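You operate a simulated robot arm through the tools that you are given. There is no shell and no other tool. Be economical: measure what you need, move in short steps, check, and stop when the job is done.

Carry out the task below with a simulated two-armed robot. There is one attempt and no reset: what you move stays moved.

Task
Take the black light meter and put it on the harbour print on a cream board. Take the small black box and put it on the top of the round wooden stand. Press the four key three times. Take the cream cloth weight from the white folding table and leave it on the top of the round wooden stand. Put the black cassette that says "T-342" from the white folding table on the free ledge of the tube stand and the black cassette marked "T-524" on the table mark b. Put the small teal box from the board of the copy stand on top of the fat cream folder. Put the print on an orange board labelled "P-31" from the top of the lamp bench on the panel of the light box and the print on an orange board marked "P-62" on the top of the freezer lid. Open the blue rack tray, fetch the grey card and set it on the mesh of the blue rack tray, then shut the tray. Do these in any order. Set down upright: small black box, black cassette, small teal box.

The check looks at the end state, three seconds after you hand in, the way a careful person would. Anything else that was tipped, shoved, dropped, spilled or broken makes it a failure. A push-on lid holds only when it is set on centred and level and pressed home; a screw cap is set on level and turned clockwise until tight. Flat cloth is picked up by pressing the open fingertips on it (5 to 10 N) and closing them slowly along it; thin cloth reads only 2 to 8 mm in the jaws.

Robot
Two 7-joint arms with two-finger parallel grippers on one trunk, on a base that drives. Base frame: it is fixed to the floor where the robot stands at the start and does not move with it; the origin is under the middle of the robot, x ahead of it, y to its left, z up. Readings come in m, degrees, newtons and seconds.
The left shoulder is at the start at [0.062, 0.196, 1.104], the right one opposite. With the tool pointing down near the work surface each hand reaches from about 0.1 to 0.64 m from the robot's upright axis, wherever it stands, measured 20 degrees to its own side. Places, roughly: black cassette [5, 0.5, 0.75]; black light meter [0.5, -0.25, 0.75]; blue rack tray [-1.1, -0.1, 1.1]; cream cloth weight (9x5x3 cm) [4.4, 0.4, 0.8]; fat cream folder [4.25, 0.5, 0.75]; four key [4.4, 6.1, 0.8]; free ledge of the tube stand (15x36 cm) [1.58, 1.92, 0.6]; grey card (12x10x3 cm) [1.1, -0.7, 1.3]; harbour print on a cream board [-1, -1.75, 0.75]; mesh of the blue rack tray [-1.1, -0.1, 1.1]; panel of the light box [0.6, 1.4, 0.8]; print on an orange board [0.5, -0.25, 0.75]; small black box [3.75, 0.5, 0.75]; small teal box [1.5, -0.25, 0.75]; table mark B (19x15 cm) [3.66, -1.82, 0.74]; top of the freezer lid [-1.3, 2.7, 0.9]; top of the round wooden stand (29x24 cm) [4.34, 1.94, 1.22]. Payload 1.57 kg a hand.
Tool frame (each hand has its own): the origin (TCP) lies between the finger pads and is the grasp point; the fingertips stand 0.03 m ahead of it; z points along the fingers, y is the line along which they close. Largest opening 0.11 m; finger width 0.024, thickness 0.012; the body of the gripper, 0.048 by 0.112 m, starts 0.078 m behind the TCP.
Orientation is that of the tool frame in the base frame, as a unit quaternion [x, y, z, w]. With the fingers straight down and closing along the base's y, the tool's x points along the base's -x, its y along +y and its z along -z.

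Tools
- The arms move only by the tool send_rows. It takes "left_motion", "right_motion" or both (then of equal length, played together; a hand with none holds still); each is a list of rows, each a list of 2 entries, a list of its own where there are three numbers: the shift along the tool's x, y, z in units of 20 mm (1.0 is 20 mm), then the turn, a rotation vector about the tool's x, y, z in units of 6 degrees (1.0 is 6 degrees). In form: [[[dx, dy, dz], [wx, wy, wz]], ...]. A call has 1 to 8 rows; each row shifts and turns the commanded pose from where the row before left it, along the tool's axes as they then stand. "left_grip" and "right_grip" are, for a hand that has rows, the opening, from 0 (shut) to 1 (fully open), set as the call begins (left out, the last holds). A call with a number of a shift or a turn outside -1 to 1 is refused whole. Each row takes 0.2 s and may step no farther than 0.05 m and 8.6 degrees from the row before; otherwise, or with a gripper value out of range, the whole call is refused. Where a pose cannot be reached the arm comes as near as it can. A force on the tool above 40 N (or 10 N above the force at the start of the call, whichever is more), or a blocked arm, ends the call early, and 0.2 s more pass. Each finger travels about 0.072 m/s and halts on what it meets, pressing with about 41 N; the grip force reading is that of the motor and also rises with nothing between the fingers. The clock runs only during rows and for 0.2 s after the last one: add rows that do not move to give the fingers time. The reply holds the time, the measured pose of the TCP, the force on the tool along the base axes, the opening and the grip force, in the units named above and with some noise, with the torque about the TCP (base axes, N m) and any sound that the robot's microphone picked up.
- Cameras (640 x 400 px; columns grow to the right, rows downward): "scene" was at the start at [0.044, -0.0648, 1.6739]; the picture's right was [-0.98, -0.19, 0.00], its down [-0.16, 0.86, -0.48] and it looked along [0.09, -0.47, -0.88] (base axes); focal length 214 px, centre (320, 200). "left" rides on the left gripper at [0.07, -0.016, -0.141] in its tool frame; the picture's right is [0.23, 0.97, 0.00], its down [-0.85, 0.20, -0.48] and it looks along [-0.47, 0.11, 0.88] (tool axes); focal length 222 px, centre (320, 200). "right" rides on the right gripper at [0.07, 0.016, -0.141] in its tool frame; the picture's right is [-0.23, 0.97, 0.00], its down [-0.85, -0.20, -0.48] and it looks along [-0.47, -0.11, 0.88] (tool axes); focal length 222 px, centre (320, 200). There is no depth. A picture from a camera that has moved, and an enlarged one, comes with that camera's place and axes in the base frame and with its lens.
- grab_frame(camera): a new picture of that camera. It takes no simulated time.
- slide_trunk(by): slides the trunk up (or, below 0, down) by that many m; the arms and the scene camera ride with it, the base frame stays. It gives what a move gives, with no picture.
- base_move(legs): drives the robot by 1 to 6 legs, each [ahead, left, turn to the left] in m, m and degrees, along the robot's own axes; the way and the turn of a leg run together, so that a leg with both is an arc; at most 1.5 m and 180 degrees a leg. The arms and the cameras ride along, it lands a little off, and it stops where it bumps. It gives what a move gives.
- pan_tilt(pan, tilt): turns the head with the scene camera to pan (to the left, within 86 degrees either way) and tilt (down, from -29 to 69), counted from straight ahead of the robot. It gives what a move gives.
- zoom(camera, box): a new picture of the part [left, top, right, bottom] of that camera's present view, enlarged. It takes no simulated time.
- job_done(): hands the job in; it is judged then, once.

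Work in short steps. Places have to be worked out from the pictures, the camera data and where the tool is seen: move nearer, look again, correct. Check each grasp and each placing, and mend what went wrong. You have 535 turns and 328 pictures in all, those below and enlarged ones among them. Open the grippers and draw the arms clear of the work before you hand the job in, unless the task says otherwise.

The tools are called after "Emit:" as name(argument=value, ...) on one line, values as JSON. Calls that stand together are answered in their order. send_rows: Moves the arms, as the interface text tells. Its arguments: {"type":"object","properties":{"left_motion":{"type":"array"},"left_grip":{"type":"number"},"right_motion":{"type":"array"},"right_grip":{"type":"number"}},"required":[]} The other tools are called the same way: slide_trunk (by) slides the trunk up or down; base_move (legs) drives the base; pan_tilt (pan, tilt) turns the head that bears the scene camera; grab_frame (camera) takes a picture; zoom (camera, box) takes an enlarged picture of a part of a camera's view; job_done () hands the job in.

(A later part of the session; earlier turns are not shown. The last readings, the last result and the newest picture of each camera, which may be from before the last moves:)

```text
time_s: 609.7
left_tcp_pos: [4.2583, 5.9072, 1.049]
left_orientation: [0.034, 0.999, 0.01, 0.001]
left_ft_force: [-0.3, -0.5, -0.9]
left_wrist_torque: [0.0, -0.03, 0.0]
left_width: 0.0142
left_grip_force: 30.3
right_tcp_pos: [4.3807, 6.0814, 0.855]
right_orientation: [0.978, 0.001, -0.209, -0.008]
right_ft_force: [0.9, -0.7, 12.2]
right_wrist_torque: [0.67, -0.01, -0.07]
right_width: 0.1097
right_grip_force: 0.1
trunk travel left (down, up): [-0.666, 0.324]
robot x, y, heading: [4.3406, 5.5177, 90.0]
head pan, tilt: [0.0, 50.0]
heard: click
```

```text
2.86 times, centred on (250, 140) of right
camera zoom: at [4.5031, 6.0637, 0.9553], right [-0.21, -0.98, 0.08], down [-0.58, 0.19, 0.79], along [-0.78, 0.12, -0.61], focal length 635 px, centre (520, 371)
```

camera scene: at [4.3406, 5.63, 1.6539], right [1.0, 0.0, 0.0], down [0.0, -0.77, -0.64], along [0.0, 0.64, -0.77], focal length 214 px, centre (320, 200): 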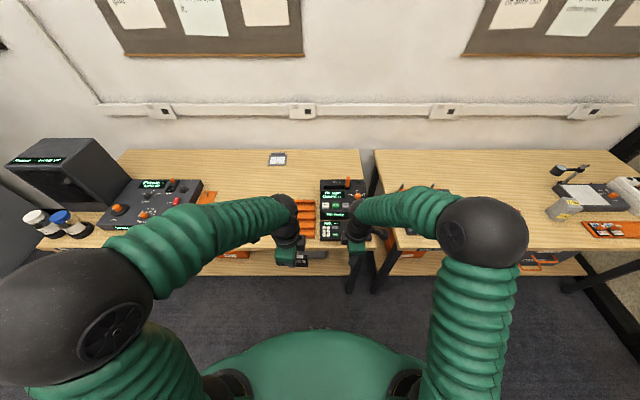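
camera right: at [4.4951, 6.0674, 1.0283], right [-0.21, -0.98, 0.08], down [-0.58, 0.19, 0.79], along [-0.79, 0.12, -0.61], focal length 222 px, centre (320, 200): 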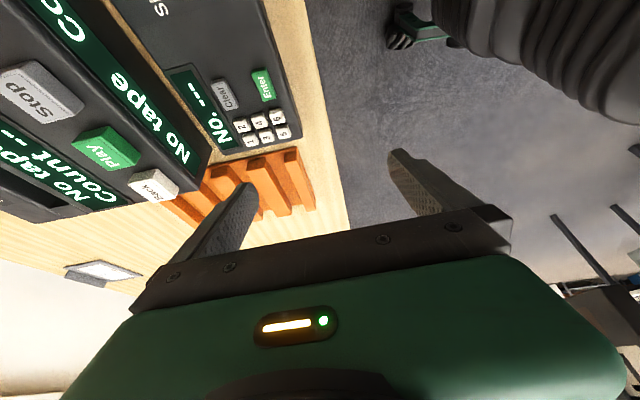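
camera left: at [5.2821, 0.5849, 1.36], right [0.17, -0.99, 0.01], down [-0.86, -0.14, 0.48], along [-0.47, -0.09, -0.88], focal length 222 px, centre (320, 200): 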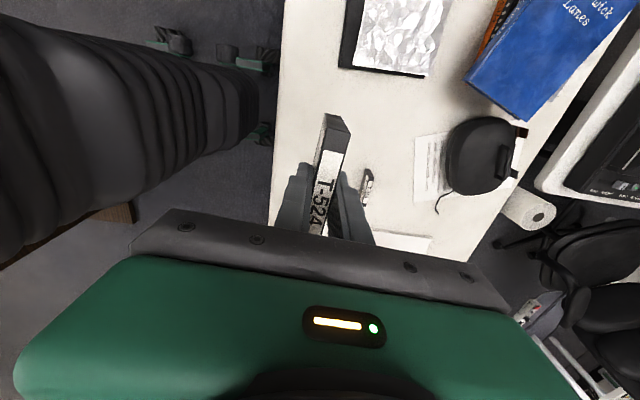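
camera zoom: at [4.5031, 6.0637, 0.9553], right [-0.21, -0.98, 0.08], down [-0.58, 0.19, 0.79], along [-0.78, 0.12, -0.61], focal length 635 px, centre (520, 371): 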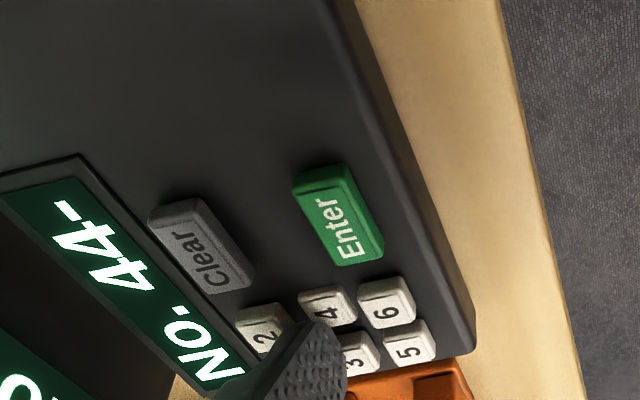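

"44-". One more press.

Emit:
send_rows(right_motion=[[[-0.25, 0, -0.55], [0, 0, 0]], [[0, 0, 0], [0, 0, 0]]])

Emit:
send_rows(right_motion=[[[0.12, 0, 0.27], [0, 0, 0]], [[0.13, 0, 0.28], [0, 0, 0]], [[0, 0, 0], [0, 0, 0]]])

Emit:
send_rows(right_motion=[[[-0.25, 0, -0.55], [0, 0, 0]], [[-0.4, 0, -0.9], [0, 0, 0]], [[-0.4, 0, -0.9], [0, 0, 0]], [[-0.4, 0, -0.9], [0, 0, 0]], [[-0.4, 0, -0.9], [0, 0, 0]]])

Emit:
zoom(camera="right", box=[150, 50, 330, 210])

```text
time_s: 610.3
left_tcp_pos: [4.2571, 5.9095, 1.0475]
left_orientation: [0.034, 0.999, 0.01, 0.0]
left_ft_force: [-0.2, -0.2, -0.4]
left_wrist_torque: [0.01, -0.02, -0.01]
left_width: 0.0144
left_grip_force: 30.3
right_tcp_pos: [4.3809, 6.081, 0.8667]
right_orientation: [0.978, 0.002, -0.209, -0.007]
right_ft_force: [-0.1, -0.1, 0.1]
right_wrist_torque: [-0.01, 0.01, -0.02]
right_width: 0.1102
right_grip_force: 0.0
trunk travel left (down, up): [-0.666, 0.324]
robot x, y, heading: [4.3434, 5.516, 90.1]
head pan, tilt: [0.0, 50.0]
```

```text
time_s: 611.1
left_tcp_pos: [4.2578, 5.908, 1.0493]
left_orientation: [0.033, 0.999, 0.01, 0.0]
left_ft_force: [0.6, 0.4, -1.1]
left_wrist_torque: [0.02, -0.01, 0.01]
left_width: 0.0139
left_grip_force: 30.5
right_tcp_pos: [4.3808, 6.0811, 0.8554]
right_orientation: [0.978, 0.002, -0.21, -0.009]
right_ft_force: [0.4, 0.2, 12.2]
right_wrist_torque: [0.75, -0.05, -0.06]
right_width: 0.1096
right_grip_force: 0.0
trunk travel left (down, up): [-0.666, 0.324]
robot x, y, heading: [4.3411, 5.5182, 89.8]
head pan, tilt: [0.0, 50.0]
heard: click
```

```text
time_s: 612.3
left_tcp_pos: [4.2585, 5.909, 1.0485]
left_orientation: [0.034, 0.999, 0.009, 0.0]
left_ft_force: [-0.3, 0.0, -0.9]
left_wrist_torque: [0.02, 0.01, 0.0]
left_width: 0.0141
left_grip_force: 30.5
right_tcp_pos: [4.3808, 6.0793, 0.9459]
right_orientation: [0.978, 0.001, -0.21, -0.007]
right_ft_force: [-0.3, 0.0, 0.0]
right_wrist_torque: [0.02, -0.01, -0.01]
right_width: 0.1101
right_grip_force: 0.1
trunk travel left (down, up): [-0.666, 0.324]
robot x, y, heading: [4.34, 5.5199, 90.0]
head pan, tilt: [0.0, 50.0]
```

```text
2.50 times, centred on (240, 130) of right
camera zoom: at [4.5027, 6.0613, 1.0455], right [-0.21, -0.98, 0.08], down [-0.58, 0.19, 0.79], along [-0.78, 0.12, -0.61], focal length 555 px, centre (520, 375)
```

zoom: 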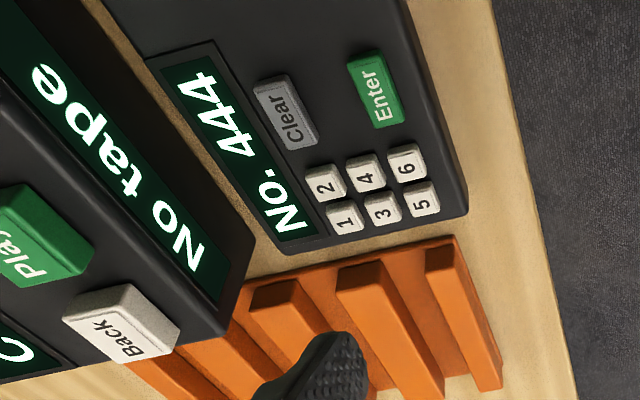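

Display shows 444 — done. I restore the right hand (retract, untilt, unyaw) and then drive back south with T-524.

Emit:
send_rows(right_motion=[[[0, 1, 0], [0, 1, 0]], [[0, 1, 0], [0, 1, 0]], [[0, 1, 0], [0, 1, 0]], [[0, 1, 0], [0, 1, 0]], [[0.5, 1, 0], [0, 0, 1]], [[0.5, 0.8, 0], [0, 0, 1]], [[0, 0, 0], [0, 0, 1]], [[0, 0, 0], [0, 0, 1]]])

Emit:
send_rows(right_motion=[[[0, 0, 0], [0, 0, 1]], [[0, 0, 0], [0, 0, 1]], [[0, 0, 0], [0, 0, 1]], [[0, 0, 0], [0, 0, 1]], [[0, 0, 0], [0, 0, 1]], [[0, 0, 0], [0, 0, 1]], [[0, 0, 0], [0, 0, 1]], [[0, 0, 0], [0, 0, 1]]])

Emit:
send_rows(right_motion=[[[0, 0, -0.5], [0, 0, 1]], [[0, 0, -0.5], [0, 0, 1]], [[0, 0, -0.5], [0, 0, 1]]])

Emit:
base_move(legs=[[-0.3, 0, 0], [0, 1.5, 0], [0, 1.5, 0]])

Emit:
slide_trunk(by=0.3)

```text
time_s: 614.1
left_tcp_pos: [4.2567, 5.9096, 1.0467]
left_orientation: [0.033, 0.999, 0.009, 0.0]
left_ft_force: [-0.2, 0.4, 0.2]
left_wrist_torque: [0.0, 0.0, 0.02]
left_width: 0.0145
left_grip_force: 30.6
right_tcp_pos: [4.3993, 5.9626, 0.9435]
right_orientation: [0.978, -0.209, -0.003, -0.007]
right_ft_force: [0.2, -0.5, 0.1]
right_wrist_torque: [-0.04, 0.0, 0.01]
right_width: 0.1101
right_grip_force: 0.1
trunk travel left (down, up): [-0.666, 0.324]
robot x, y, heading: [4.3409, 5.5202, 89.9]
head pan, tilt: [0.0, 50.0]
```

```text
time_s: 615.9
left_tcp_pos: [4.2565, 5.9083, 1.0483]
left_orientation: [0.034, 0.999, 0.009, 0.001]
left_ft_force: [-0.2, 0.1, -0.4]
left_wrist_torque: [0.0, 0.01, 0.01]
left_width: 0.0141
left_grip_force: 30.7
right_tcp_pos: [4.3981, 5.9635, 0.9434]
right_orientation: [0.808, -0.589, -0.005, -0.005]
right_ft_force: [-0.5, -0.6, 0.3]
right_wrist_torque: [0.01, 0.02, -0.02]
right_width: 0.1102
right_grip_force: 0.2
trunk travel left (down, up): [-0.666, 0.324]
robot x, y, heading: [4.3435, 5.518, 89.9]
head pan, tilt: [0.0, 50.0]
```

```text
time_s: 616.7
left_tcp_pos: [4.2574, 5.9085, 1.0478]
left_orientation: [0.034, 0.999, 0.01, 0.001]
left_ft_force: [0.5, 0.3, -0.3]
left_wrist_torque: [0.02, 0.05, -0.02]
left_width: 0.0143
left_grip_force: 30.6
right_tcp_pos: [4.3982, 5.9628, 0.9739]
right_orientation: [-0.707, 0.708, 0.006, 0.005]
right_ft_force: [0.2, 0.3, -0.3]
right_wrist_torque: [-0.04, 0.04, 0.03]
right_width: 0.1099
right_grip_force: 0.0
trunk travel left (down, up): [-0.666, 0.324]
robot x, y, heading: [4.3394, 5.516, 90.1]
head pan, tilt: [0.0, 50.0]
```

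```text
time_s: 632.7
left_tcp_pos: [1.2733, 5.6086, 1.0468]
left_orientation: [0.033, 0.999, 0.008, 0.0]
left_ft_force: [0.5, -0.3, -0.5]
left_wrist_torque: [0.01, 0.01, -0.01]
left_width: 0.0141
left_grip_force: 30.6
right_tcp_pos: [1.415, 5.6638, 0.9748]
right_orientation: [0.708, -0.707, -0.006, -0.004]
right_ft_force: [0.5, -0.7, 0.8]
right_wrist_torque: [-0.01, -0.03, -0.01]
right_width: 0.1099
right_grip_force: 0.1
trunk travel left (down, up): [-0.666, 0.324]
robot x, y, heading: [1.3547, 5.2165, 89.9]
head pan, tilt: [0.0, 50.0]
```

```text
time_s: 635.7
left_tcp_pos: [1.2711, 5.6091, 1.3478]
left_orientation: [0.032, 0.999, 0.011, 0.0]
left_ft_force: [-0.1, 0.5, -0.7]
left_wrist_torque: [-0.02, 0.02, -0.03]
left_width: 0.0141
left_grip_force: 31.1
right_tcp_pos: [1.4134, 5.6622, 1.275]
right_orientation: [0.708, -0.706, -0.006, -0.005]
right_ft_force: [0.2, 0.9, -0.3]
right_wrist_torque: [-0.01, -0.01, 0.04]
right_width: 0.1098
right_grip_force: 0.1
trunk travel left (down, up): [-0.966, 0.024]
robot x, y, heading: [1.3539, 5.2167, 90.1]
head pan, tilt: [0.0, 50.0]
```

Emit:
base_move(legs=[[-1.3, 0, 0], [-1.1, 0, 0], [0, -0.93, 0], [-1.3, 0, 0]])

Emit:
base_move(legs=[[-1.1, 0, 0], [-0.95, 0, 0], [0, 0, -90]])

Emit:
pan_tilt(pan=-35, tilt=25)

Emit:
grab_frame(camera="scene")

```text
time_s: 658.3
left_tcp_pos: [2.2017, 1.8778, 1.3478]
left_orientation: [0.028, 1.0, 0.008, 0.001]
left_ft_force: [-0.2, -0.7, 0.4]
left_wrist_torque: [0.01, -0.01, -0.02]
left_width: 0.0142
left_grip_force: 30.9
right_tcp_pos: [2.3432, 1.9325, 1.2737]
right_orientation: [0.711, -0.703, -0.005, -0.004]
right_ft_force: [0.5, -0.9, 0.2]
right_wrist_torque: [-0.01, 0.0, 0.01]
right_width: 0.1098
right_grip_force: 0.0
trunk travel left (down, up): [-0.966, 0.024]
robot x, y, heading: [2.2938, 1.4879, 90.5]
head pan, tilt: [0.0, 50.0]
```

```text
time_s: 672.2
left_tcp_pos: [2.7031, -0.4618, 1.3479]
left_orientation: [0.726, 0.688, 0.007, 0.008]
left_ft_force: [-0.2, 0.2, -0.5]
left_wrist_torque: [-0.01, -0.01, -0.02]
left_width: 0.0143
left_grip_force: 30.6
right_tcp_pos: [2.7578, -0.603, 1.2758]
right_orientation: [-0.007, 1.0, 0.002, 0.008]
right_ft_force: [-0.6, -0.1, -0.8]
right_wrist_torque: [0.03, -0.02, 0.01]
right_width: 0.1102
right_grip_force: 0.0
trunk travel left (down, up): [-0.966, 0.024]
robot x, y, heading: [2.317, -0.5574, 0.8]
head pan, tilt: [0.0, 50.0]
```

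```text
time_s: 673.2
left_tcp_pos: [2.7014, -0.4629, 1.349]
left_orientation: [0.726, 0.688, 0.007, 0.007]
left_ft_force: [-0.1, 0.2, -0.7]
left_wrist_torque: [-0.04, -0.03, 0.0]
left_width: 0.0142
left_grip_force: 30.7
right_tcp_pos: [2.7568, -0.605, 1.2744]
right_orientation: [-0.007, 1.0, 0.0, 0.009]
right_ft_force: [0.4, 0.3, 0.2]
right_wrist_torque: [0.04, 0.01, 0.01]
right_width: 0.1099
right_grip_force: 0.1
trunk travel left (down, up): [-0.966, 0.024]
robot x, y, heading: [2.3136, -0.5495, 0.9]
head pan, tilt: [-35.0, 25.0]
```

```text
125 pictures are left
camera scene: at [2.4243, -0.6019, 1.9913], right [-0.56, -0.83, 0.0], down [-0.35, 0.24, -0.91], along [0.75, -0.51, -0.42], focal length 214 px, centre (320, 200)
```

scene: 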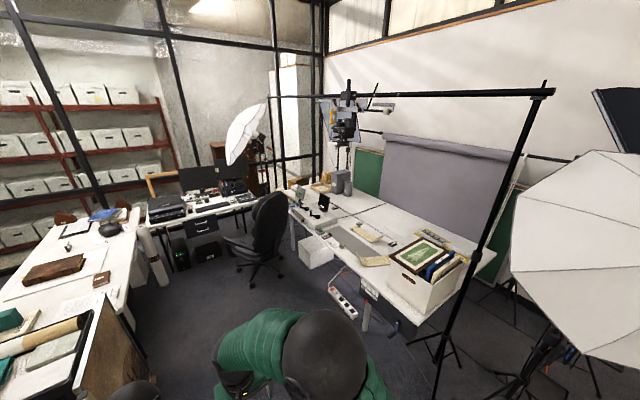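

Emit:
zoom(camera="scene", box=[270, 160, 490, 330])

```text
2.35 times, centred on (380, 245) of scene
camera zoom: at [2.4243, -0.6019, 1.9913], right [-0.56, -0.83, 0.0], down [-0.35, 0.24, -0.91], along [0.75, -0.51, -0.42], focal length 505 px, centre (179, 94)
```

zoom: 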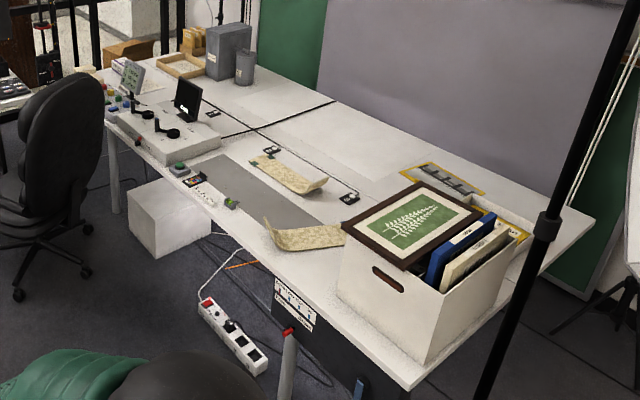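

I turn to face −y, slide along to x≈3.5, lower the trunk, and look for mark B.

Emit:
base_move(legs=[[0, 0, -91], [0, 1.2, 0], [0.35, 0, 0]])

Emit:
slide_trunk(by=-0.28)

Emit:
pan_tilt(pan=0, tilt=42)

Emit:
grab_frame(camera="scene")

Emit:
zoom(camera="scene", box=[200, 130, 460, 280])

```text
time_s: 685.0
left_tcp_pos: [3.5888, -1.2927, 1.3507]
left_orientation: [0.999, -0.036, 0.0, 0.012]
left_ft_force: [-0.4, 1.0, -0.9]
left_wrist_torque: [-0.03, -0.03, 0.02]
left_width: 0.0143
left_grip_force: 30.7
right_tcp_pos: [3.4487, -1.3454, 1.2771]
right_orientation: [0.708, 0.706, -0.006, 0.007]
right_ft_force: [0.3, 0.3, -0.4]
right_wrist_torque: [0.0, -0.03, 0.0]
right_width: 0.1098
right_grip_force: 0.1
trunk travel left (down, up): [-0.966, 0.024]
robot x, y, heading: [3.5083, -0.9095, -90.5]
head pan, tilt: [-35.0, 25.0]
```

```text
time_s: 687.9
left_tcp_pos: [3.59, -1.2957, 1.0692]
left_orientation: [0.999, -0.036, 0.0, 0.012]
left_ft_force: [0.2, -0.2, -0.9]
left_wrist_torque: [-0.02, 0.0, -0.01]
left_width: 0.014
left_grip_force: 30.8
right_tcp_pos: [3.4493, -1.348, 0.9957]
right_orientation: [0.709, 0.705, -0.005, 0.007]
right_ft_force: [-0.1, 0.3, 0.6]
right_wrist_torque: [-0.01, 0.04, -0.01]
right_width: 0.1101
right_grip_force: 0.1
trunk travel left (down, up): [-0.686, 0.304]
robot x, y, heading: [3.5092, -0.9094, -90.5]
head pan, tilt: [-35.0, 25.0]
```

```text
time_s: 688.9
left_tcp_pos: [3.5905, -1.295, 1.0681]
left_orientation: [0.999, -0.036, 0.0, 0.011]
left_ft_force: [-0.4, 0.3, -0.5]
left_wrist_torque: [0.01, -0.04, 0.0]
left_width: 0.0141
left_grip_force: 29.9
right_tcp_pos: [3.4492, -1.3481, 0.9969]
right_orientation: [0.708, 0.706, -0.006, 0.007]
right_ft_force: [0.4, -0.6, -0.4]
right_wrist_torque: [0.0, 0.0, 0.03]
right_width: 0.1099
right_grip_force: 0.1
trunk travel left (down, up): [-0.686, 0.304]
robot x, y, heading: [3.5061, -0.9063, -90.3]
head pan, tilt: [0.0, 42.0]
```

```text
123 pictures are left
camera scene: at [3.5076, -1.0241, 1.6851], right [-1.0, 0.01, 0.0], down [0.0, 0.67, -0.74], along [0.0, -0.74, -0.67], focal length 214 px, centre (320, 200)
```

scene: 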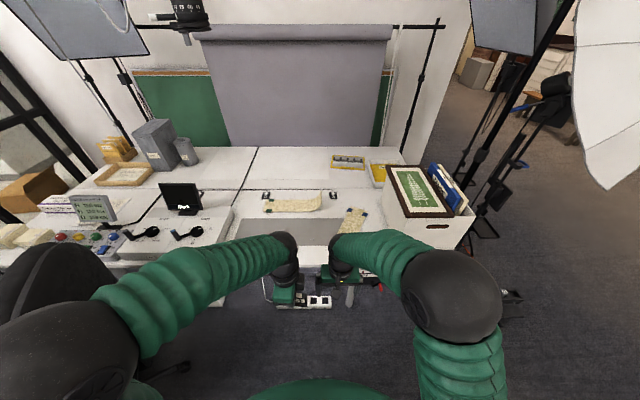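

```text
2.46 times, centred on (330, 205) of scene
camera zoom: at [3.5076, -1.0241, 1.6851], right [-1.0, 0.01, 0.0], down [0.0, 0.67, -0.74], along [0.0, -0.74, -0.67], focal length 528 px, centre (295, 188)
```

zoom: 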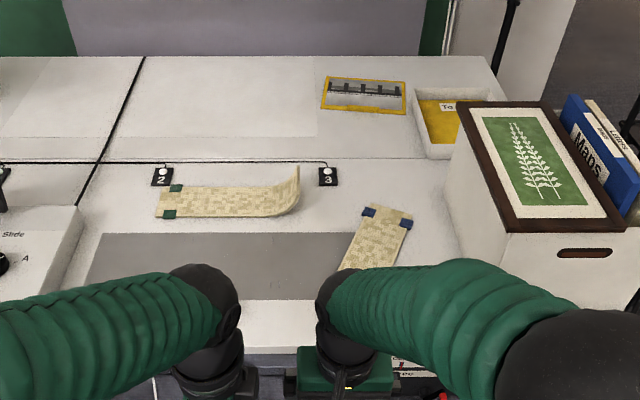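

Emit:
grab_frame(camera="left")

Emit:
grab_frame(camera="right")

```text
121 pictures are left
camera left: at [3.6606, -1.281, 1.2111], right [0.16, -0.99, 0.02], down [-0.87, -0.13, 0.48], along [-0.47, -0.09, -0.88], focal length 222 px, centre (320, 200)
```

left: 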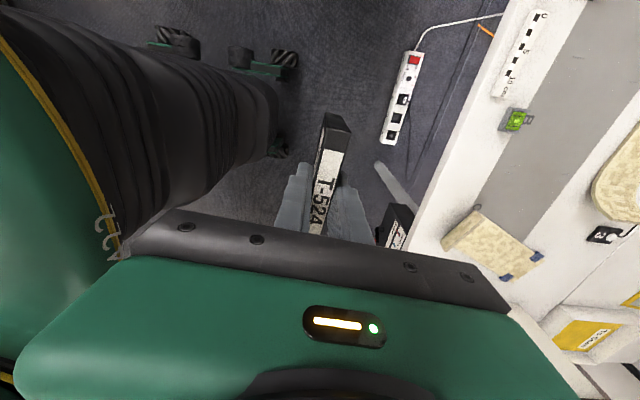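

```text
120 pictures are left
camera right: at [3.466, -1.2759, 1.1345], right [0.97, -0.23, 0.01], down [-0.2, -0.85, 0.49], along [-0.11, -0.48, -0.87], focal length 222 px, centre (320, 200)
```

right: 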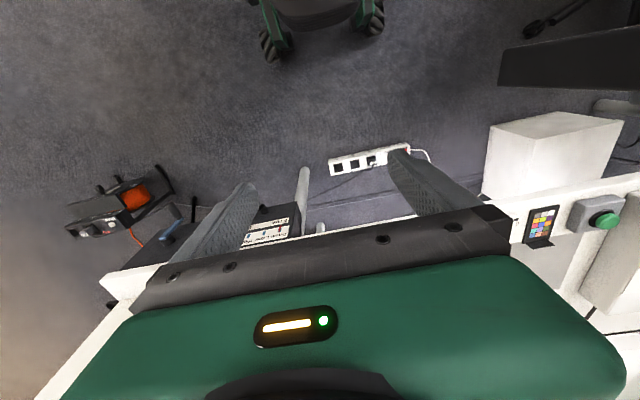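

The arms hide the front of the table; I back off a bit and look again.

Emit:
base_move(legs=[[-0.3, 0, 0]])

Emit:
pan_tilt(pan=10, tilt=32)

Emit:
grab_frame(camera="scene")

Emit:
zoom(camera="scene", box=[270, 160, 430, 260])

```text
time_s: 690.9
left_tcp_pos: [3.5917, -0.9982, 1.069]
left_orientation: [0.999, -0.037, 0.0, 0.01]
left_ft_force: [0.2, -0.7, 0.1]
left_wrist_torque: [0.02, -0.01, 0.02]
left_width: 0.0141
left_grip_force: 30.7
right_tcp_pos: [3.4504, -1.0496, 0.9938]
right_orientation: [0.709, 0.705, -0.006, 0.005]
right_ft_force: [0.4, 0.1, 0.3]
right_wrist_torque: [0.0, -0.01, -0.01]
right_width: 0.1101
right_grip_force: 0.1
trunk travel left (down, up): [-0.686, 0.304]
robot x, y, heading: [3.5103, -0.6121, -90.4]
head pan, tilt: [0.0, 42.0]
```

```text
time_s: 691.6
left_tcp_pos: [3.5917, -0.995, 1.0689]
left_orientation: [0.999, -0.036, 0.0, 0.012]
left_ft_force: [-0.2, 0.3, -0.4]
left_wrist_torque: [0.01, -0.02, 0.01]
left_width: 0.0143
left_grip_force: 30.1
right_tcp_pos: [3.4494, -1.0486, 0.9948]
right_orientation: [0.709, 0.705, -0.006, 0.006]
right_ft_force: [-0.5, 0.1, -0.8]
right_wrist_torque: [0.0, -0.02, 0.01]
right_width: 0.1101
right_grip_force: 0.0
trunk travel left (down, up): [-0.686, 0.304]
robot x, y, heading: [3.5083, -0.6116, -90.1]
head pan, tilt: [10.0, 32.0]
```

```text
119 pictures are left
camera scene: at [3.5245, -0.7301, 1.7002], right [-0.99, -0.17, 0.0], down [-0.09, 0.52, -0.85], along [0.14, -0.83, -0.53], focal length 214 px, centre (320, 200)
```

scene: 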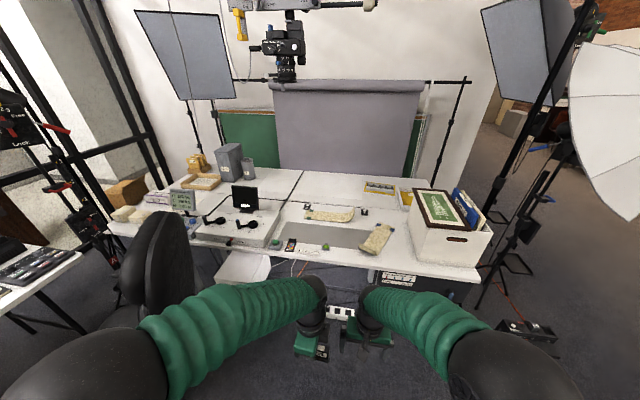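

```text
4.00 times, centred on (350, 210) of scene
camera zoom: at [3.5245, -0.7301, 1.7002], right [-0.99, -0.17, 0.0], down [-0.09, 0.52, -0.85], along [0.14, -0.83, -0.53], focal length 858 px, centre (200, 160)
```

zoom: 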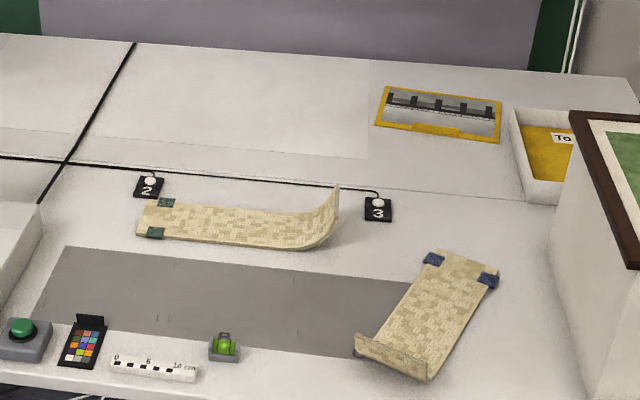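

Emit:
zoom(camera="scene", box=[275, 215, 375, 255])

```text
6.40 times, centred on (325, 235) of scene
camera zoom: at [3.5245, -0.7301, 1.7002], right [-0.99, -0.17, 0.0], down [-0.09, 0.52, -0.85], along [0.14, -0.83, -0.53], focal length 1373 px, centre (288, -24)
```

zoom: 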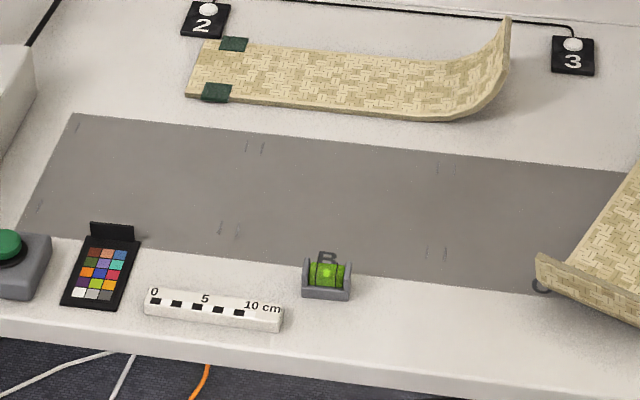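

Mark B is the middle grey zone, centred (3.655,−1.815), x 3.565–3.755, y −1.885..−1.745. I drive up and bring the cassette over it.

Emit:
base_move(legs=[[0.56, 0, 0]])

Emit:
send_rows(left_motion=[[[0.3, 1, 0], [0, 0, 0]], [[0.4, 1, 0], [0, 0, 0]], [[0.4, 1, 0], [0, 0, 0]], [[0.4, 1, 0], [0, 0, 0]], [[0.4, 1, 0], [0, 0, 0]], [[0.4, 1, 0], [0, 0, 0]], [[0.4, 1, 0], [0, 0, 0]], [[0.4, 1, 0], [0, 0, 0]]])

Emit:
grab_frame(camera="left")

```text
time_s: 694.8
left_tcp_pos: [3.5879, -1.5497, 1.0704]
left_orientation: [0.999, -0.038, 0.0, 0.012]
left_ft_force: [0.3, -0.3, -0.1]
left_wrist_torque: [0.01, -0.03, -0.02]
left_width: 0.014
left_grip_force: 30.4
right_tcp_pos: [3.4442, -1.6038, 0.9968]
right_orientation: [0.71, 0.705, -0.006, 0.007]
right_ft_force: [-0.4, 0.2, 0.4]
right_wrist_torque: [0.03, -0.01, -0.02]
right_width: 0.1099
right_grip_force: 0.0
trunk travel left (down, up): [-0.686, 0.304]
robot x, y, heading: [3.5046, -1.1663, -90.3]
head pan, tilt: [10.0, 32.0]
```

```text
time_s: 696.6
left_tcp_pos: [3.6378, -1.7155, 1.0731]
left_orientation: [0.999, -0.036, -0.001, 0.012]
left_ft_force: [0.2, 0.1, -0.7]
left_wrist_torque: [0.0, 0.01, -0.03]
left_width: 0.0143
left_grip_force: 30.1
right_tcp_pos: [3.4455, -1.6032, 0.9956]
right_orientation: [0.709, 0.705, -0.005, 0.007]
right_ft_force: [0.2, -0.1, -0.7]
right_wrist_torque: [0.03, -0.01, 0.03]
right_width: 0.1099
right_grip_force: 0.1
trunk travel left (down, up): [-0.686, 0.304]
robot x, y, heading: [3.5006, -1.1629, -90.4]
head pan, tilt: [10.0, 32.0]
```

```text
116 pictures are left
camera left: at [3.7077, -1.7025, 1.2154], right [0.15, -0.99, 0.02], down [-0.87, -0.12, 0.48], along [-0.47, -0.09, -0.88], focal length 222 px, centre (320, 200)
```

left: 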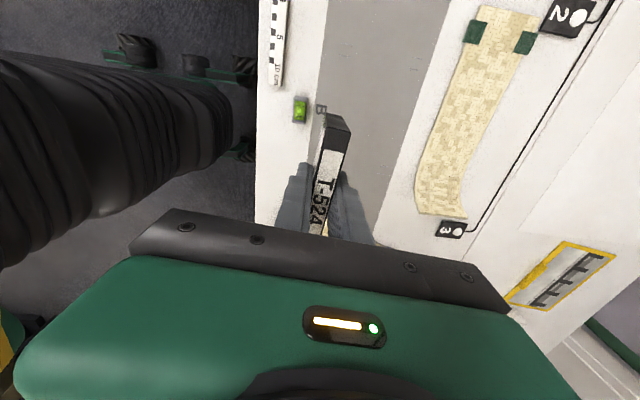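

Emit:
base_move(legs=[[0.04, 0, 0]])

Emit:
send_rows(left_motion=[[[0.4, 0.9, 0.5], [0, 0, 0]], [[0.4, 0.8, 1], [0, 0, 0]], [[0.4, 0.8, 1], [0, 0, 0]], [[0.2, 0.4, 1], [0, 0, 0]], [[0, 0, 1], [0, 0, 0]], [[0, 0, 1], [0, 0, 0]], [[0, 0, 1], [0, 0, 0]], [[0, 0, 1], [0, 0, 0]]])

Emit:
grab_frame(camera="left")

```text
time_s: 697.5
left_tcp_pos: [3.6364, -1.7471, 1.0805]
left_orientation: [0.999, -0.038, 0.001, 0.017]
left_ft_force: [0.3, 0.2, 0.1]
left_wrist_torque: [-0.07, -0.01, -0.03]
left_width: 0.0142
left_grip_force: 30.1
right_tcp_pos: [3.4458, -1.6363, 0.9992]
right_orientation: [0.709, 0.705, -0.009, 0.01]
right_ft_force: [0.0, 0.0, -0.3]
right_wrist_torque: [-0.03, 0.02, -0.03]
right_width: 0.1099
right_grip_force: 0.1
trunk travel left (down, up): [-0.686, 0.304]
robot x, y, heading: [3.5043, -1.2049, -90.2]
head pan, tilt: [10.0, 32.0]
```

```text
time_s: 699.3
left_tcp_pos: [3.6592, -1.8182, 0.9275]
left_orientation: [0.999, -0.038, -0.001, 0.013]
left_ft_force: [0.5, -0.6, -1.6]
left_wrist_torque: [0.02, 0.01, 0.01]
left_width: 0.0142
left_grip_force: 30.6
right_tcp_pos: [3.4451, -1.6418, 0.9971]
right_orientation: [0.71, 0.704, -0.007, 0.009]
right_ft_force: [-0.5, 0.3, 0.3]
right_wrist_torque: [0.01, 0.0, -0.03]
right_width: 0.11
right_grip_force: 0.0
trunk travel left (down, up): [-0.686, 0.304]
robot x, y, heading: [3.5034, -1.2055, -90.4]
head pan, tilt: [10.0, 32.0]
```

```text
115 pictures are left
camera left: at [3.7304, -1.804, 1.0689], right [0.15, -0.99, 0.03], down [-0.87, -0.12, 0.48], along [-0.47, -0.1, -0.88], focal length 222 px, centre (320, 200)
```

left: 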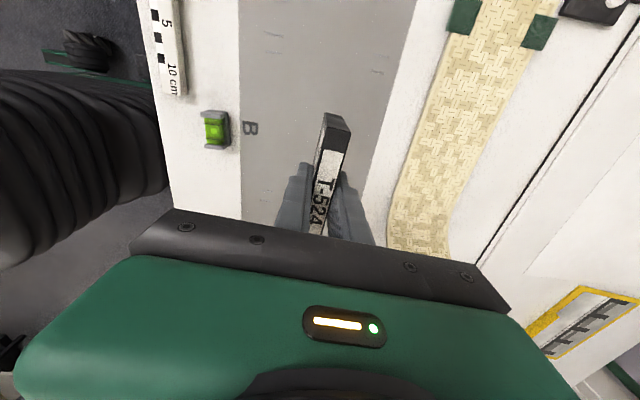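

Centred on B. Descend.

Emit:
send_rows(left_motion=[[[0, 0, 1], [0.13, 0, 0]], [[0, 0, 1], [0, 0, 0]], [[0, 0, 1], [0, 0, 0]], [[0, 0, 1], [0, 0, 0]], [[0, 0, 1], [0, 0, 0]], [[0, 0, 0.7], [0, 0, 0]], [[0, 0, 0], [0, 0, 0]]])

Emit:
send_rows(left_motion=[[[0, 0, 0.3], [0, 0, 0]], [[0, 0, 0.2], [0, 0, 0]], [[0, 0, 0.2], [0, 0, 0]], [[0, 0, 0], [0, 0, 0]]])

```text
time_s: 700.9
left_tcp_pos: [3.6586, -1.8199, 0.8125]
left_orientation: [0.999, -0.038, 0.0, 0.008]
left_ft_force: [1.1, 0.7, -0.6]
left_wrist_torque: [0.02, 0.0, -0.03]
left_width: 0.0141
left_grip_force: 30.8
right_tcp_pos: [3.4463, -1.6421, 0.9968]
right_orientation: [0.709, 0.705, -0.007, 0.009]
right_ft_force: [-0.5, -0.6, 0.0]
right_wrist_torque: [0.05, 0.0, -0.03]
right_width: 0.1101
right_grip_force: 0.2
trunk travel left (down, up): [-0.686, 0.304]
robot x, y, heading: [3.5067, -1.2051, -90.4]
head pan, tilt: [10.0, 32.0]
```

```text
time_s: 701.9
left_tcp_pos: [3.6612, -1.8205, 0.7982]
left_orientation: [0.999, -0.037, 0.0, 0.006]
left_ft_force: [-0.2, 0.2, -0.9]
left_wrist_torque: [0.0, 0.0, 0.0]
left_width: 0.0142
left_grip_force: 30.0
right_tcp_pos: [3.4462, -1.6421, 0.9976]
right_orientation: [0.71, 0.704, -0.007, 0.008]
right_ft_force: [0.1, -0.1, 0.0]
right_wrist_torque: [0.0, 0.02, 0.0]
right_width: 0.1099
right_grip_force: 0.1
trunk travel left (down, up): [-0.686, 0.304]
robot x, y, heading: [3.5084, -1.2057, -90.6]
head pan, tilt: [10.0, 32.0]
```

Emit:
send_rows(left_motion=[[[0, 0, 0.2], [0, 0, 0]], [[0, 0, 0.15], [0, 0, 0]], [[0, 0, 0], [0, 0, 0]]])

Emit:
send_rows(left_motion=[[[0, 0, 0.1], [0, 0, 0]], [[0, 0, 0.1], [0, 0, 0]], [[0, 0, 0], [0, 0, 0]]])

```text
time_s: 702.7
left_tcp_pos: [3.6599, -1.8203, 0.7907]
left_orientation: [0.999, -0.038, 0.0, 0.005]
left_ft_force: [0.8, -0.6, 0.2]
left_wrist_torque: [0.01, -0.02, -0.02]
left_width: 0.0143
left_grip_force: 30.0
right_tcp_pos: [3.4456, -1.6419, 0.997]
right_orientation: [0.709, 0.705, -0.007, 0.008]
right_ft_force: [-0.2, -0.8, 0.0]
right_wrist_torque: [0.01, 0.01, -0.03]
right_width: 0.11
right_grip_force: 0.1
trunk travel left (down, up): [-0.686, 0.304]
robot x, y, heading: [3.5057, -1.2078, -90.2]
head pan, tilt: [10.0, 32.0]
```

```text
time_s: 703.5
left_tcp_pos: [3.6615, -1.8196, 0.7883]
left_orientation: [0.999, -0.038, 0.0, 0.007]
left_ft_force: [1.4, -0.5, 6.2]
left_wrist_torque: [0.05, 0.17, -0.01]
left_width: 0.0142
left_grip_force: 29.9
right_tcp_pos: [3.4452, -1.6424, 0.9974]
right_orientation: [0.71, 0.705, -0.007, 0.008]
right_ft_force: [0.2, -0.4, -0.2]
right_wrist_torque: [0.0, 0.01, 0.02]
right_width: 0.1098
right_grip_force: 0.1
trunk travel left (down, up): [-0.686, 0.304]
robot x, y, heading: [3.509, -1.2034, -90.2]
head pan, tilt: [10.0, 32.0]
```

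Contact with 6 N. Open gently and rise.

Emit:
send_rows(left_motion=[[[0, 0, 0], [0, 0, 0]], [[0, 0, 0], [0, 0, 0]], [[0, 0, 0], [0, 0, 0]]], left_grip=0.4)

Emit:
send_rows(left_motion=[[[0, 0, -0.4], [0, 0, 0]], [[0, 0, -0.8], [0, 0, 0]], [[0, 0, -1], [0, 0, 0]], [[0, 0, -1], [0, 0, 0]], [[0, 0, -1], [0, 0, 0]], [[0, 0, -1], [0, 0, 0]], [[0, 0, -1], [0, 0, 0]], [[0, 0, -1], [0, 0, 0]]])

Emit:
grab_frame(camera="left")

```text
time_s: 704.3
left_tcp_pos: [3.6597, -1.8209, 0.7867]
left_orientation: [0.999, -0.038, -0.001, 0.006]
left_ft_force: [0.3, 0.1, 0.2]
left_wrist_torque: [0.0, 0.01, 0.02]
left_width: 0.0439
left_grip_force: 0.0
right_tcp_pos: [3.445, -1.6419, 0.9973]
right_orientation: [0.71, 0.704, -0.007, 0.008]
right_ft_force: [-0.1, 0.7, 0.7]
right_wrist_torque: [0.02, -0.01, -0.01]
right_width: 0.1103
right_grip_force: 0.0
trunk travel left (down, up): [-0.686, 0.304]
robot x, y, heading: [3.5079, -1.2048, -90.6]
head pan, tilt: [10.0, 32.0]
```

```text
time_s: 706.1
left_tcp_pos: [3.6601, -1.819, 0.9321]
left_orientation: [0.999, -0.038, 0.001, 0.006]
left_ft_force: [0.5, -0.5, -0.3]
left_wrist_torque: [-0.01, 0.02, 0.01]
left_width: 0.0441
left_grip_force: 0.1
right_tcp_pos: [3.4448, -1.6428, 0.9972]
right_orientation: [0.71, 0.705, -0.007, 0.007]
right_ft_force: [1.0, 0.0, -0.3]
right_wrist_torque: [0.01, 0.01, 0.01]
right_width: 0.1102
right_grip_force: 0.1
trunk travel left (down, up): [-0.686, 0.304]
robot x, y, heading: [3.5122, -1.2095, -90.5]
head pan, tilt: [10.0, 32.0]
```

```text
114 pictures are left
camera left: at [3.7301, -1.8059, 1.0742], right [0.15, -0.99, 0.01], down [-0.87, -0.13, 0.48], along [-0.47, -0.09, -0.88], focal length 222 px, centre (320, 200)
```

left: 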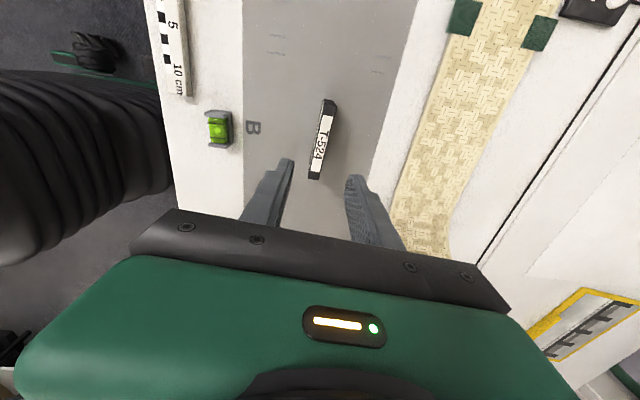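

T-524 stands on mark B. Now I repair the copy-stand carriage: retract, drive back to the copy stand and view it from the reference pose.

Emit:
send_rows(left_motion=[[[0, -1, -1], [0, 0, 0]], [[0, -1, -1], [0, 0, 0]], [[0, -1, -1], [0, 0, 0]], [[0, -1, -1], [0, 0, 0]], [[0, -1, -1], [0, 0, 0]], [[0, -1, 0], [0, 0, 0]], [[0, -1, 0], [0, 0, 0]], [[0, -1, 0], [0, 0, 0]]])

Emit:
base_move(legs=[[-0.6, 0, 0], [0, 0, -90], [1.2, 0, 0]])

Emit:
pan_tilt(pan=-10, tilt=50)

Emit:
grab_frame(camera="scene")

```text
time_s: 707.9
left_tcp_pos: [3.6727, -1.6569, 1.0294]
left_orientation: [0.999, -0.038, 0.001, 0.007]
left_ft_force: [-0.4, -0.3, 0.5]
left_wrist_torque: [-0.03, 0.02, 0.0]
left_width: 0.0441
left_grip_force: 0.1
right_tcp_pos: [3.4457, -1.6414, 0.9976]
right_orientation: [0.709, 0.705, -0.008, 0.008]
right_ft_force: [0.6, 0.1, 0.6]
right_wrist_torque: [-0.02, -0.01, 0.0]
right_width: 0.1099
right_grip_force: 0.1
trunk travel left (down, up): [-0.686, 0.304]
robot x, y, heading: [3.505, -1.2079, -90.9]
head pan, tilt: [10.0, 32.0]
```

```text
time_s: 720.8
left_tcp_pos: [1.8514, -0.7704, 1.0295]
left_orientation: [-0.681, 0.732, 0.005, -0.005]
left_ft_force: [-0.1, -1.3, -0.7]
left_wrist_torque: [0.02, -0.03, 0.0]
left_width: 0.0442
left_grip_force: 0.0
right_tcp_pos: [1.8668, -0.5442, 0.9968]
right_orientation: [1.0, -0.003, -0.011, 0.001]
right_ft_force: [0.1, -1.6, 0.1]
right_wrist_torque: [0.01, -0.04, -0.01]
right_width: 0.11
right_grip_force: 0.1
trunk travel left (down, up): [-0.686, 0.304]
robot x, y, heading: [2.3006, -0.6021, 179.7]
head pan, tilt: [10.0, 32.0]
```

```text
time_s: 721.7
left_tcp_pos: [1.8527, -0.7693, 1.0291]
left_orientation: [-0.681, 0.732, 0.005, -0.004]
left_ft_force: [0.1, -0.6, 0.2]
left_wrist_torque: [-0.02, 0.04, -0.01]
left_width: 0.0441
left_grip_force: 0.1
right_tcp_pos: [1.8668, -0.5431, 0.9972]
right_orientation: [1.0, -0.002, -0.011, 0.001]
right_ft_force: [0.7, 0.0, -1.0]
right_wrist_torque: [0.03, 0.01, 0.04]
right_width: 0.11
right_grip_force: 0.1
trunk travel left (down, up): [-0.686, 0.304]
robot x, y, heading: [2.3026, -0.6053, 179.8]
head pan, tilt: [-10.0, 50.0]
```

```text
113 pictures are left
camera scene: at [2.1929, -0.5881, 1.6739], right [0.18, 0.98, 0.0], down [0.75, -0.14, -0.64], along [-0.63, 0.12, -0.77], focal length 214 px, centre (320, 200)
```

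scene: 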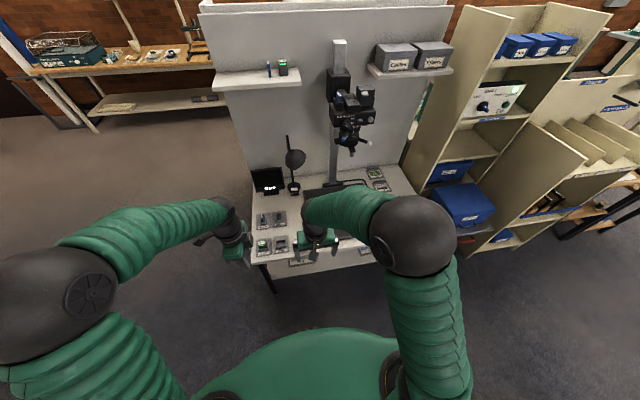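

Emit:
zoom(camera="scene", box=[230, 30, 420, 280])

```text
1.60 times, centred on (325, 155) of scene
camera zoom: at [2.1929, -0.5881, 1.6739], right [0.18, 0.98, 0.0], down [0.75, -0.14, -0.64], along [-0.63, 0.12, -0.77], focal length 343 px, centre (312, 272)
```

zoom: 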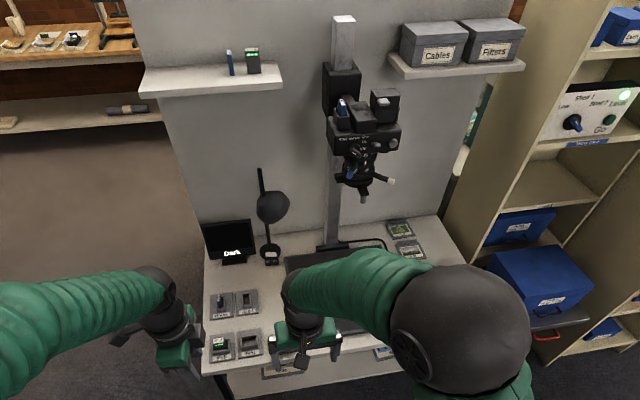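

The carriage is ~0.20 m higher than originally (control text now z≈1.25 vs 1.06). I'll push it back down from above with the closed right hand. First raise the trunk here, clear of the stand.

Emit:
slide_trunk(by=0.3)

Emit:
send_rows(right_motion=[[[0, 0, -1], [0, 0, 0]], [[0, 0, -1], [0, 0, 0]], [[0, 0, -1], [0, 0, 0]], [[0, 0, -1], [0, 0, 0]], [[0, 0, -1], [0, 0, 0]], [[0, 0, -1], [0, 0, 0]], [[0, 0, -1], [0, 0, 0]], [[0, 0, 0], [0, 0, 0]]], right_grip=0)

Emit:
base_move(legs=[[0.26, -0.04, 0]])

Emit:
pan_tilt(pan=-15, tilt=50)

Emit:
grab_frame(camera="scene")

Emit:
grab_frame(camera="right")

```text
time_s: 724.7
left_tcp_pos: [1.8527, -0.7699, 1.3296]
left_orientation: [-0.682, 0.731, 0.005, -0.006]
left_ft_force: [0.2, 0.0, 0.1]
left_wrist_torque: [0.02, -0.02, -0.02]
left_width: 0.0443
left_grip_force: 0.0
right_tcp_pos: [1.866, -0.5438, 1.2975]
right_orientation: [1.0, -0.002, -0.011, 0.001]
right_ft_force: [0.0, -0.2, 0.5]
right_wrist_torque: [-0.01, -0.01, 0.0]
right_width: 0.11
right_grip_force: 0.1
trunk travel left (down, up): [-0.986, 0.004]
robot x, y, heading: [2.3029, -0.6053, 179.9]
head pan, tilt: [-10.0, 50.0]
```

```text
time_s: 726.5
left_tcp_pos: [1.8512, -0.7698, 1.3293]
left_orientation: [-0.681, 0.732, 0.005, -0.006]
left_ft_force: [-0.3, 0.4, -0.7]
left_wrist_torque: [-0.01, 0.02, 0.01]
left_width: 0.044
left_grip_force: 0.1
right_tcp_pos: [1.869, -0.5435, 1.4363]
right_orientation: [1.0, -0.002, -0.01, 0.002]
right_ft_force: [0.1, -0.8, 0.2]
right_wrist_torque: [-0.01, 0.05, -0.06]
right_width: 0.0
right_grip_force: 21.5
trunk travel left (down, up): [-0.986, 0.004]
robot x, y, heading: [2.3049, -0.5995, 179.6]
head pan, tilt: [-10.0, 50.0]
```

```text
time_s: 728.3
left_tcp_pos: [1.6033, -0.7293, 1.3324]
left_orientation: [-0.681, 0.732, 0.007, -0.006]
left_ft_force: [0.3, -0.2, 0.4]
left_wrist_torque: [-0.01, 0.0, 0.0]
left_width: 0.0439
left_grip_force: 0.2
right_tcp_pos: [1.6208, -0.5022, 1.4408]
right_orientation: [1.0, -0.002, -0.014, 0.0]
right_ft_force: [-0.2, -0.6, 0.0]
right_wrist_torque: [0.01, 0.03, -0.01]
right_width: 0.0001
right_grip_force: 21.3
trunk travel left (down, up): [-0.986, 0.004]
robot x, y, heading: [2.0467, -0.5611, 179.8]
head pan, tilt: [-10.0, 50.0]
```

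```text
time_s: 729.0
left_tcp_pos: [1.5991, -0.7278, 1.331]
left_orientation: [-0.681, 0.732, 0.006, -0.006]
left_ft_force: [0.2, 0.0, 0.2]
left_wrist_torque: [-0.02, -0.01, -0.01]
left_width: 0.0442
left_grip_force: 0.0
right_tcp_pos: [1.6173, -0.5012, 1.4374]
right_orientation: [1.0, -0.002, -0.013, 0.002]
right_ft_force: [0.7, 1.6, -0.1]
right_wrist_torque: [-0.03, 0.0, -0.02]
right_width: 0.0001
right_grip_force: 21.2
trunk travel left (down, up): [-0.986, 0.004]
robot x, y, heading: [2.0448, -0.5617, 180.0]
head pan, tilt: [-15.0, 50.0]
```

```text
111 pictures are left
camera scene: at [1.9407, -0.539, 1.974], right [0.26, 0.96, 0.0], down [0.74, -0.2, -0.64], along [-0.62, 0.17, -0.77], focal length 214 px, centre (320, 200)
```

scene: 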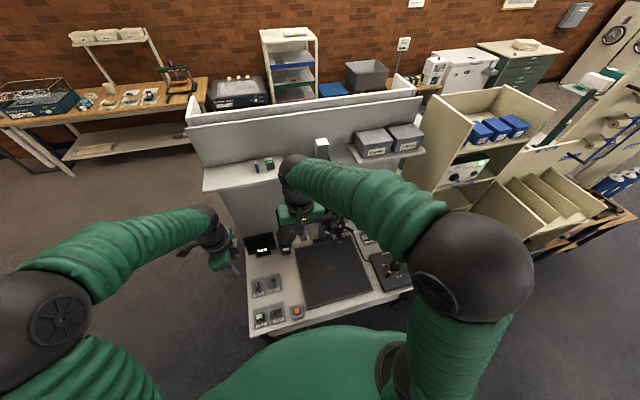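

```text
110 pictures are left
camera right: at [1.6919, -0.5177, 1.5772], right [-0.23, -0.97, 0.01], down [-0.84, 0.2, 0.5], along [-0.49, 0.11, -0.87], focal length 222 px, centre (320, 200)
```

right: 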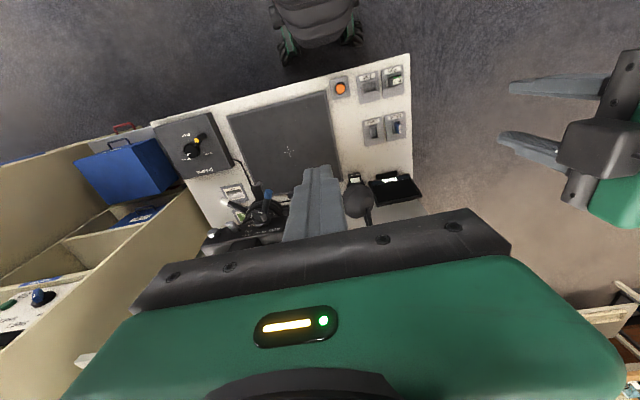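

I move the closed right hand over the carriage's central block (≈(1.40,−0.33), top ≈1.30).

Emit:
send_rows(right_motion=[[[-1, -0.8, 0], [0, 0, 0]], [[-1, -0.8, 0], [0, 0, 0]], [[-1, -0.8, 0], [0, 0, 0]], [[-1, -0.8, 0], [0, 0, 0]], [[-1, -0.8, 0], [0, 0, 0]], [[-1, -0.8, 0], [0, 0, 0]], [[-1, -0.8, 0], [0, 0, 0]], [[-1, -0.8, 0], [0, 0, 0]]])

Emit:
send_rows(right_motion=[[[-1, -0.7, 0], [0, 0, 0]], [[-1, -0.7, 0], [0, 0, 0]], [[-0.85, -0.7, 0], [0, 0, 0]], [[0, 0, 0], [0, 0, 0]]])

Emit:
zoom(camera="scene", box=[240, 120, 440, 260])

Emit:
grab_frame(camera="right")

```text
time_s: 730.8
left_tcp_pos: [1.5959, -0.7274, 1.3297]
left_orientation: [-0.682, 0.732, 0.005, -0.006]
left_ft_force: [-0.2, -0.2, -0.1]
left_wrist_torque: [-0.02, -0.04, 0.0]
left_width: 0.0441
left_grip_force: 0.1
right_tcp_pos: [1.4547, -0.3715, 1.4398]
right_orientation: [1.0, -0.002, -0.012, 0.002]
right_ft_force: [-0.4, -0.3, 0.5]
right_wrist_torque: [0.02, -0.01, 0.01]
right_width: 0.0
right_grip_force: 20.5
trunk travel left (down, up): [-0.986, 0.004]
robot x, y, heading: [2.05, -0.5597, 179.6]
head pan, tilt: [-15.0, 50.0]
```

```text
time_s: 731.8
left_tcp_pos: [1.5977, -0.7269, 1.3305]
left_orientation: [-0.681, 0.732, 0.005, -0.006]
left_ft_force: [0.1, 0.3, 0.2]
left_wrist_torque: [0.04, -0.01, 0.0]
left_width: 0.0442
left_grip_force: 0.0
right_tcp_pos: [1.3976, -0.3293, 1.4429]
right_orientation: [1.0, -0.001, -0.012, 0.002]
right_ft_force: [0.7, 0.5, -0.4]
right_wrist_torque: [0.03, 0.03, 0.02]
right_width: 0.0001
right_grip_force: 21.6
trunk travel left (down, up): [-0.986, 0.004]
robot x, y, heading: [2.0454, -0.56, 179.9]
head pan, tilt: [-15.0, 50.0]
```

```text
2.86 times, centred on (340, 190) of scene
camera zoom: at [1.9371, -0.5373, 1.9738], right [0.26, 0.96, 0.0], down [0.74, -0.2, -0.64], along [-0.62, 0.17, -0.77], focal length 613 px, centre (263, 229)
```

zoom: 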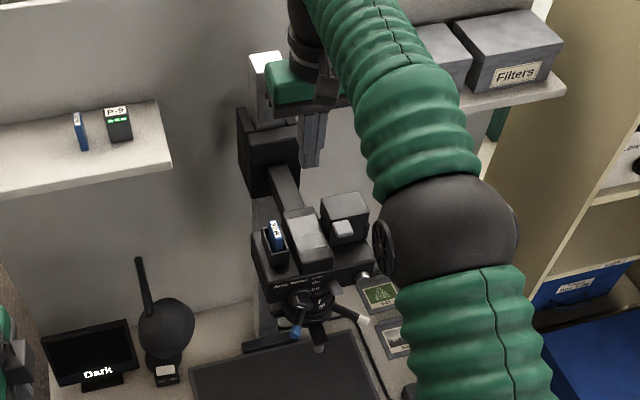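

```text
108 pictures are left
camera right: at [1.472, -0.3456, 1.5816], right [-0.23, -0.97, 0.01], down [-0.84, 0.2, 0.5], along [-0.49, 0.11, -0.87], focal length 222 px, centre (320, 200)
```

right: 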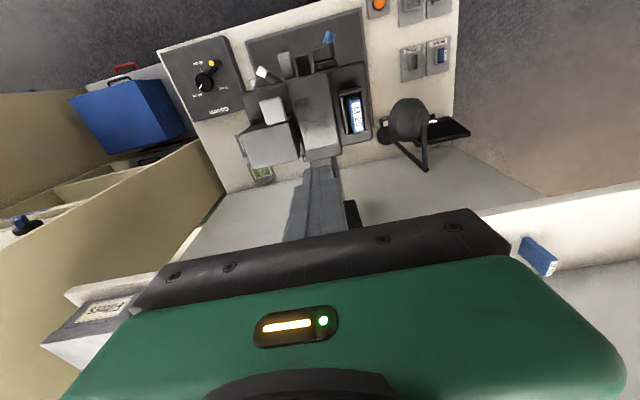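

The block's top is near (1.43,−0.335,1.33). I shift 2 cm and lower until contact.

Emit:
send_rows(right_motion=[[[0.5, 0.1, 0.5], [0, 0, 0]], [[0.5, 0.1, 0.8], [0, 0, 0]], [[0.2, 0, 0.7], [0, 0, 0]], [[0, 0, 0.5], [0, 0, 0]], [[0, 0, 0.5], [0, 0, 0]], [[0, 0, 0.3], [0, 0, 0]], [[0, 0, 0], [0, 0, 0]]])

Emit:
zoom(camera="right", box=[200, 40, 440, 240])

```text
time_s: 733.4
left_tcp_pos: [1.5981, -0.7283, 1.3295]
left_orientation: [-0.682, 0.732, 0.006, -0.006]
left_ft_force: [0.3, -0.3, 0.1]
left_wrist_torque: [0.02, 0.02, -0.01]
left_width: 0.044
left_grip_force: 0.2
right_tcp_pos: [1.4221, -0.3352, 1.3759]
right_orientation: [1.0, -0.002, -0.013, 0.001]
right_ft_force: [1.0, 0.3, 0.9]
right_wrist_torque: [0.01, 0.02, 0.0]
right_width: 0.0
right_grip_force: 21.2
trunk travel left (down, up): [-0.986, 0.004]
robot x, y, heading: [2.0501, -0.5609, 179.8]
head pan, tilt: [-15.0, 50.0]
```

```text
2.00 times, centred on (320, 140) of right
camera zoom: at [1.4957, -0.3512, 1.5146], right [-0.23, -0.97, 0.01], down [-0.84, 0.2, 0.5], along [-0.49, 0.11, -0.87], focal length 444 px, centre (320, 320)
```

zoom: 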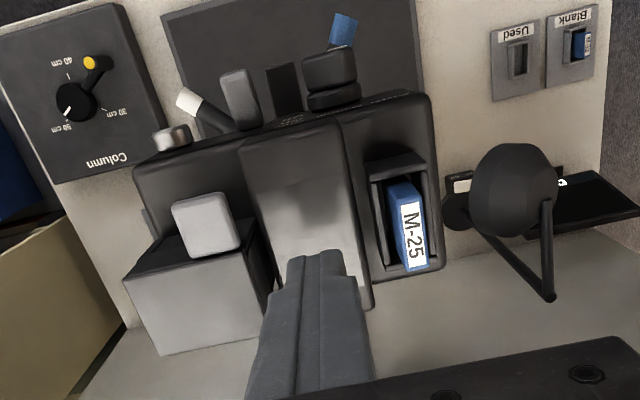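

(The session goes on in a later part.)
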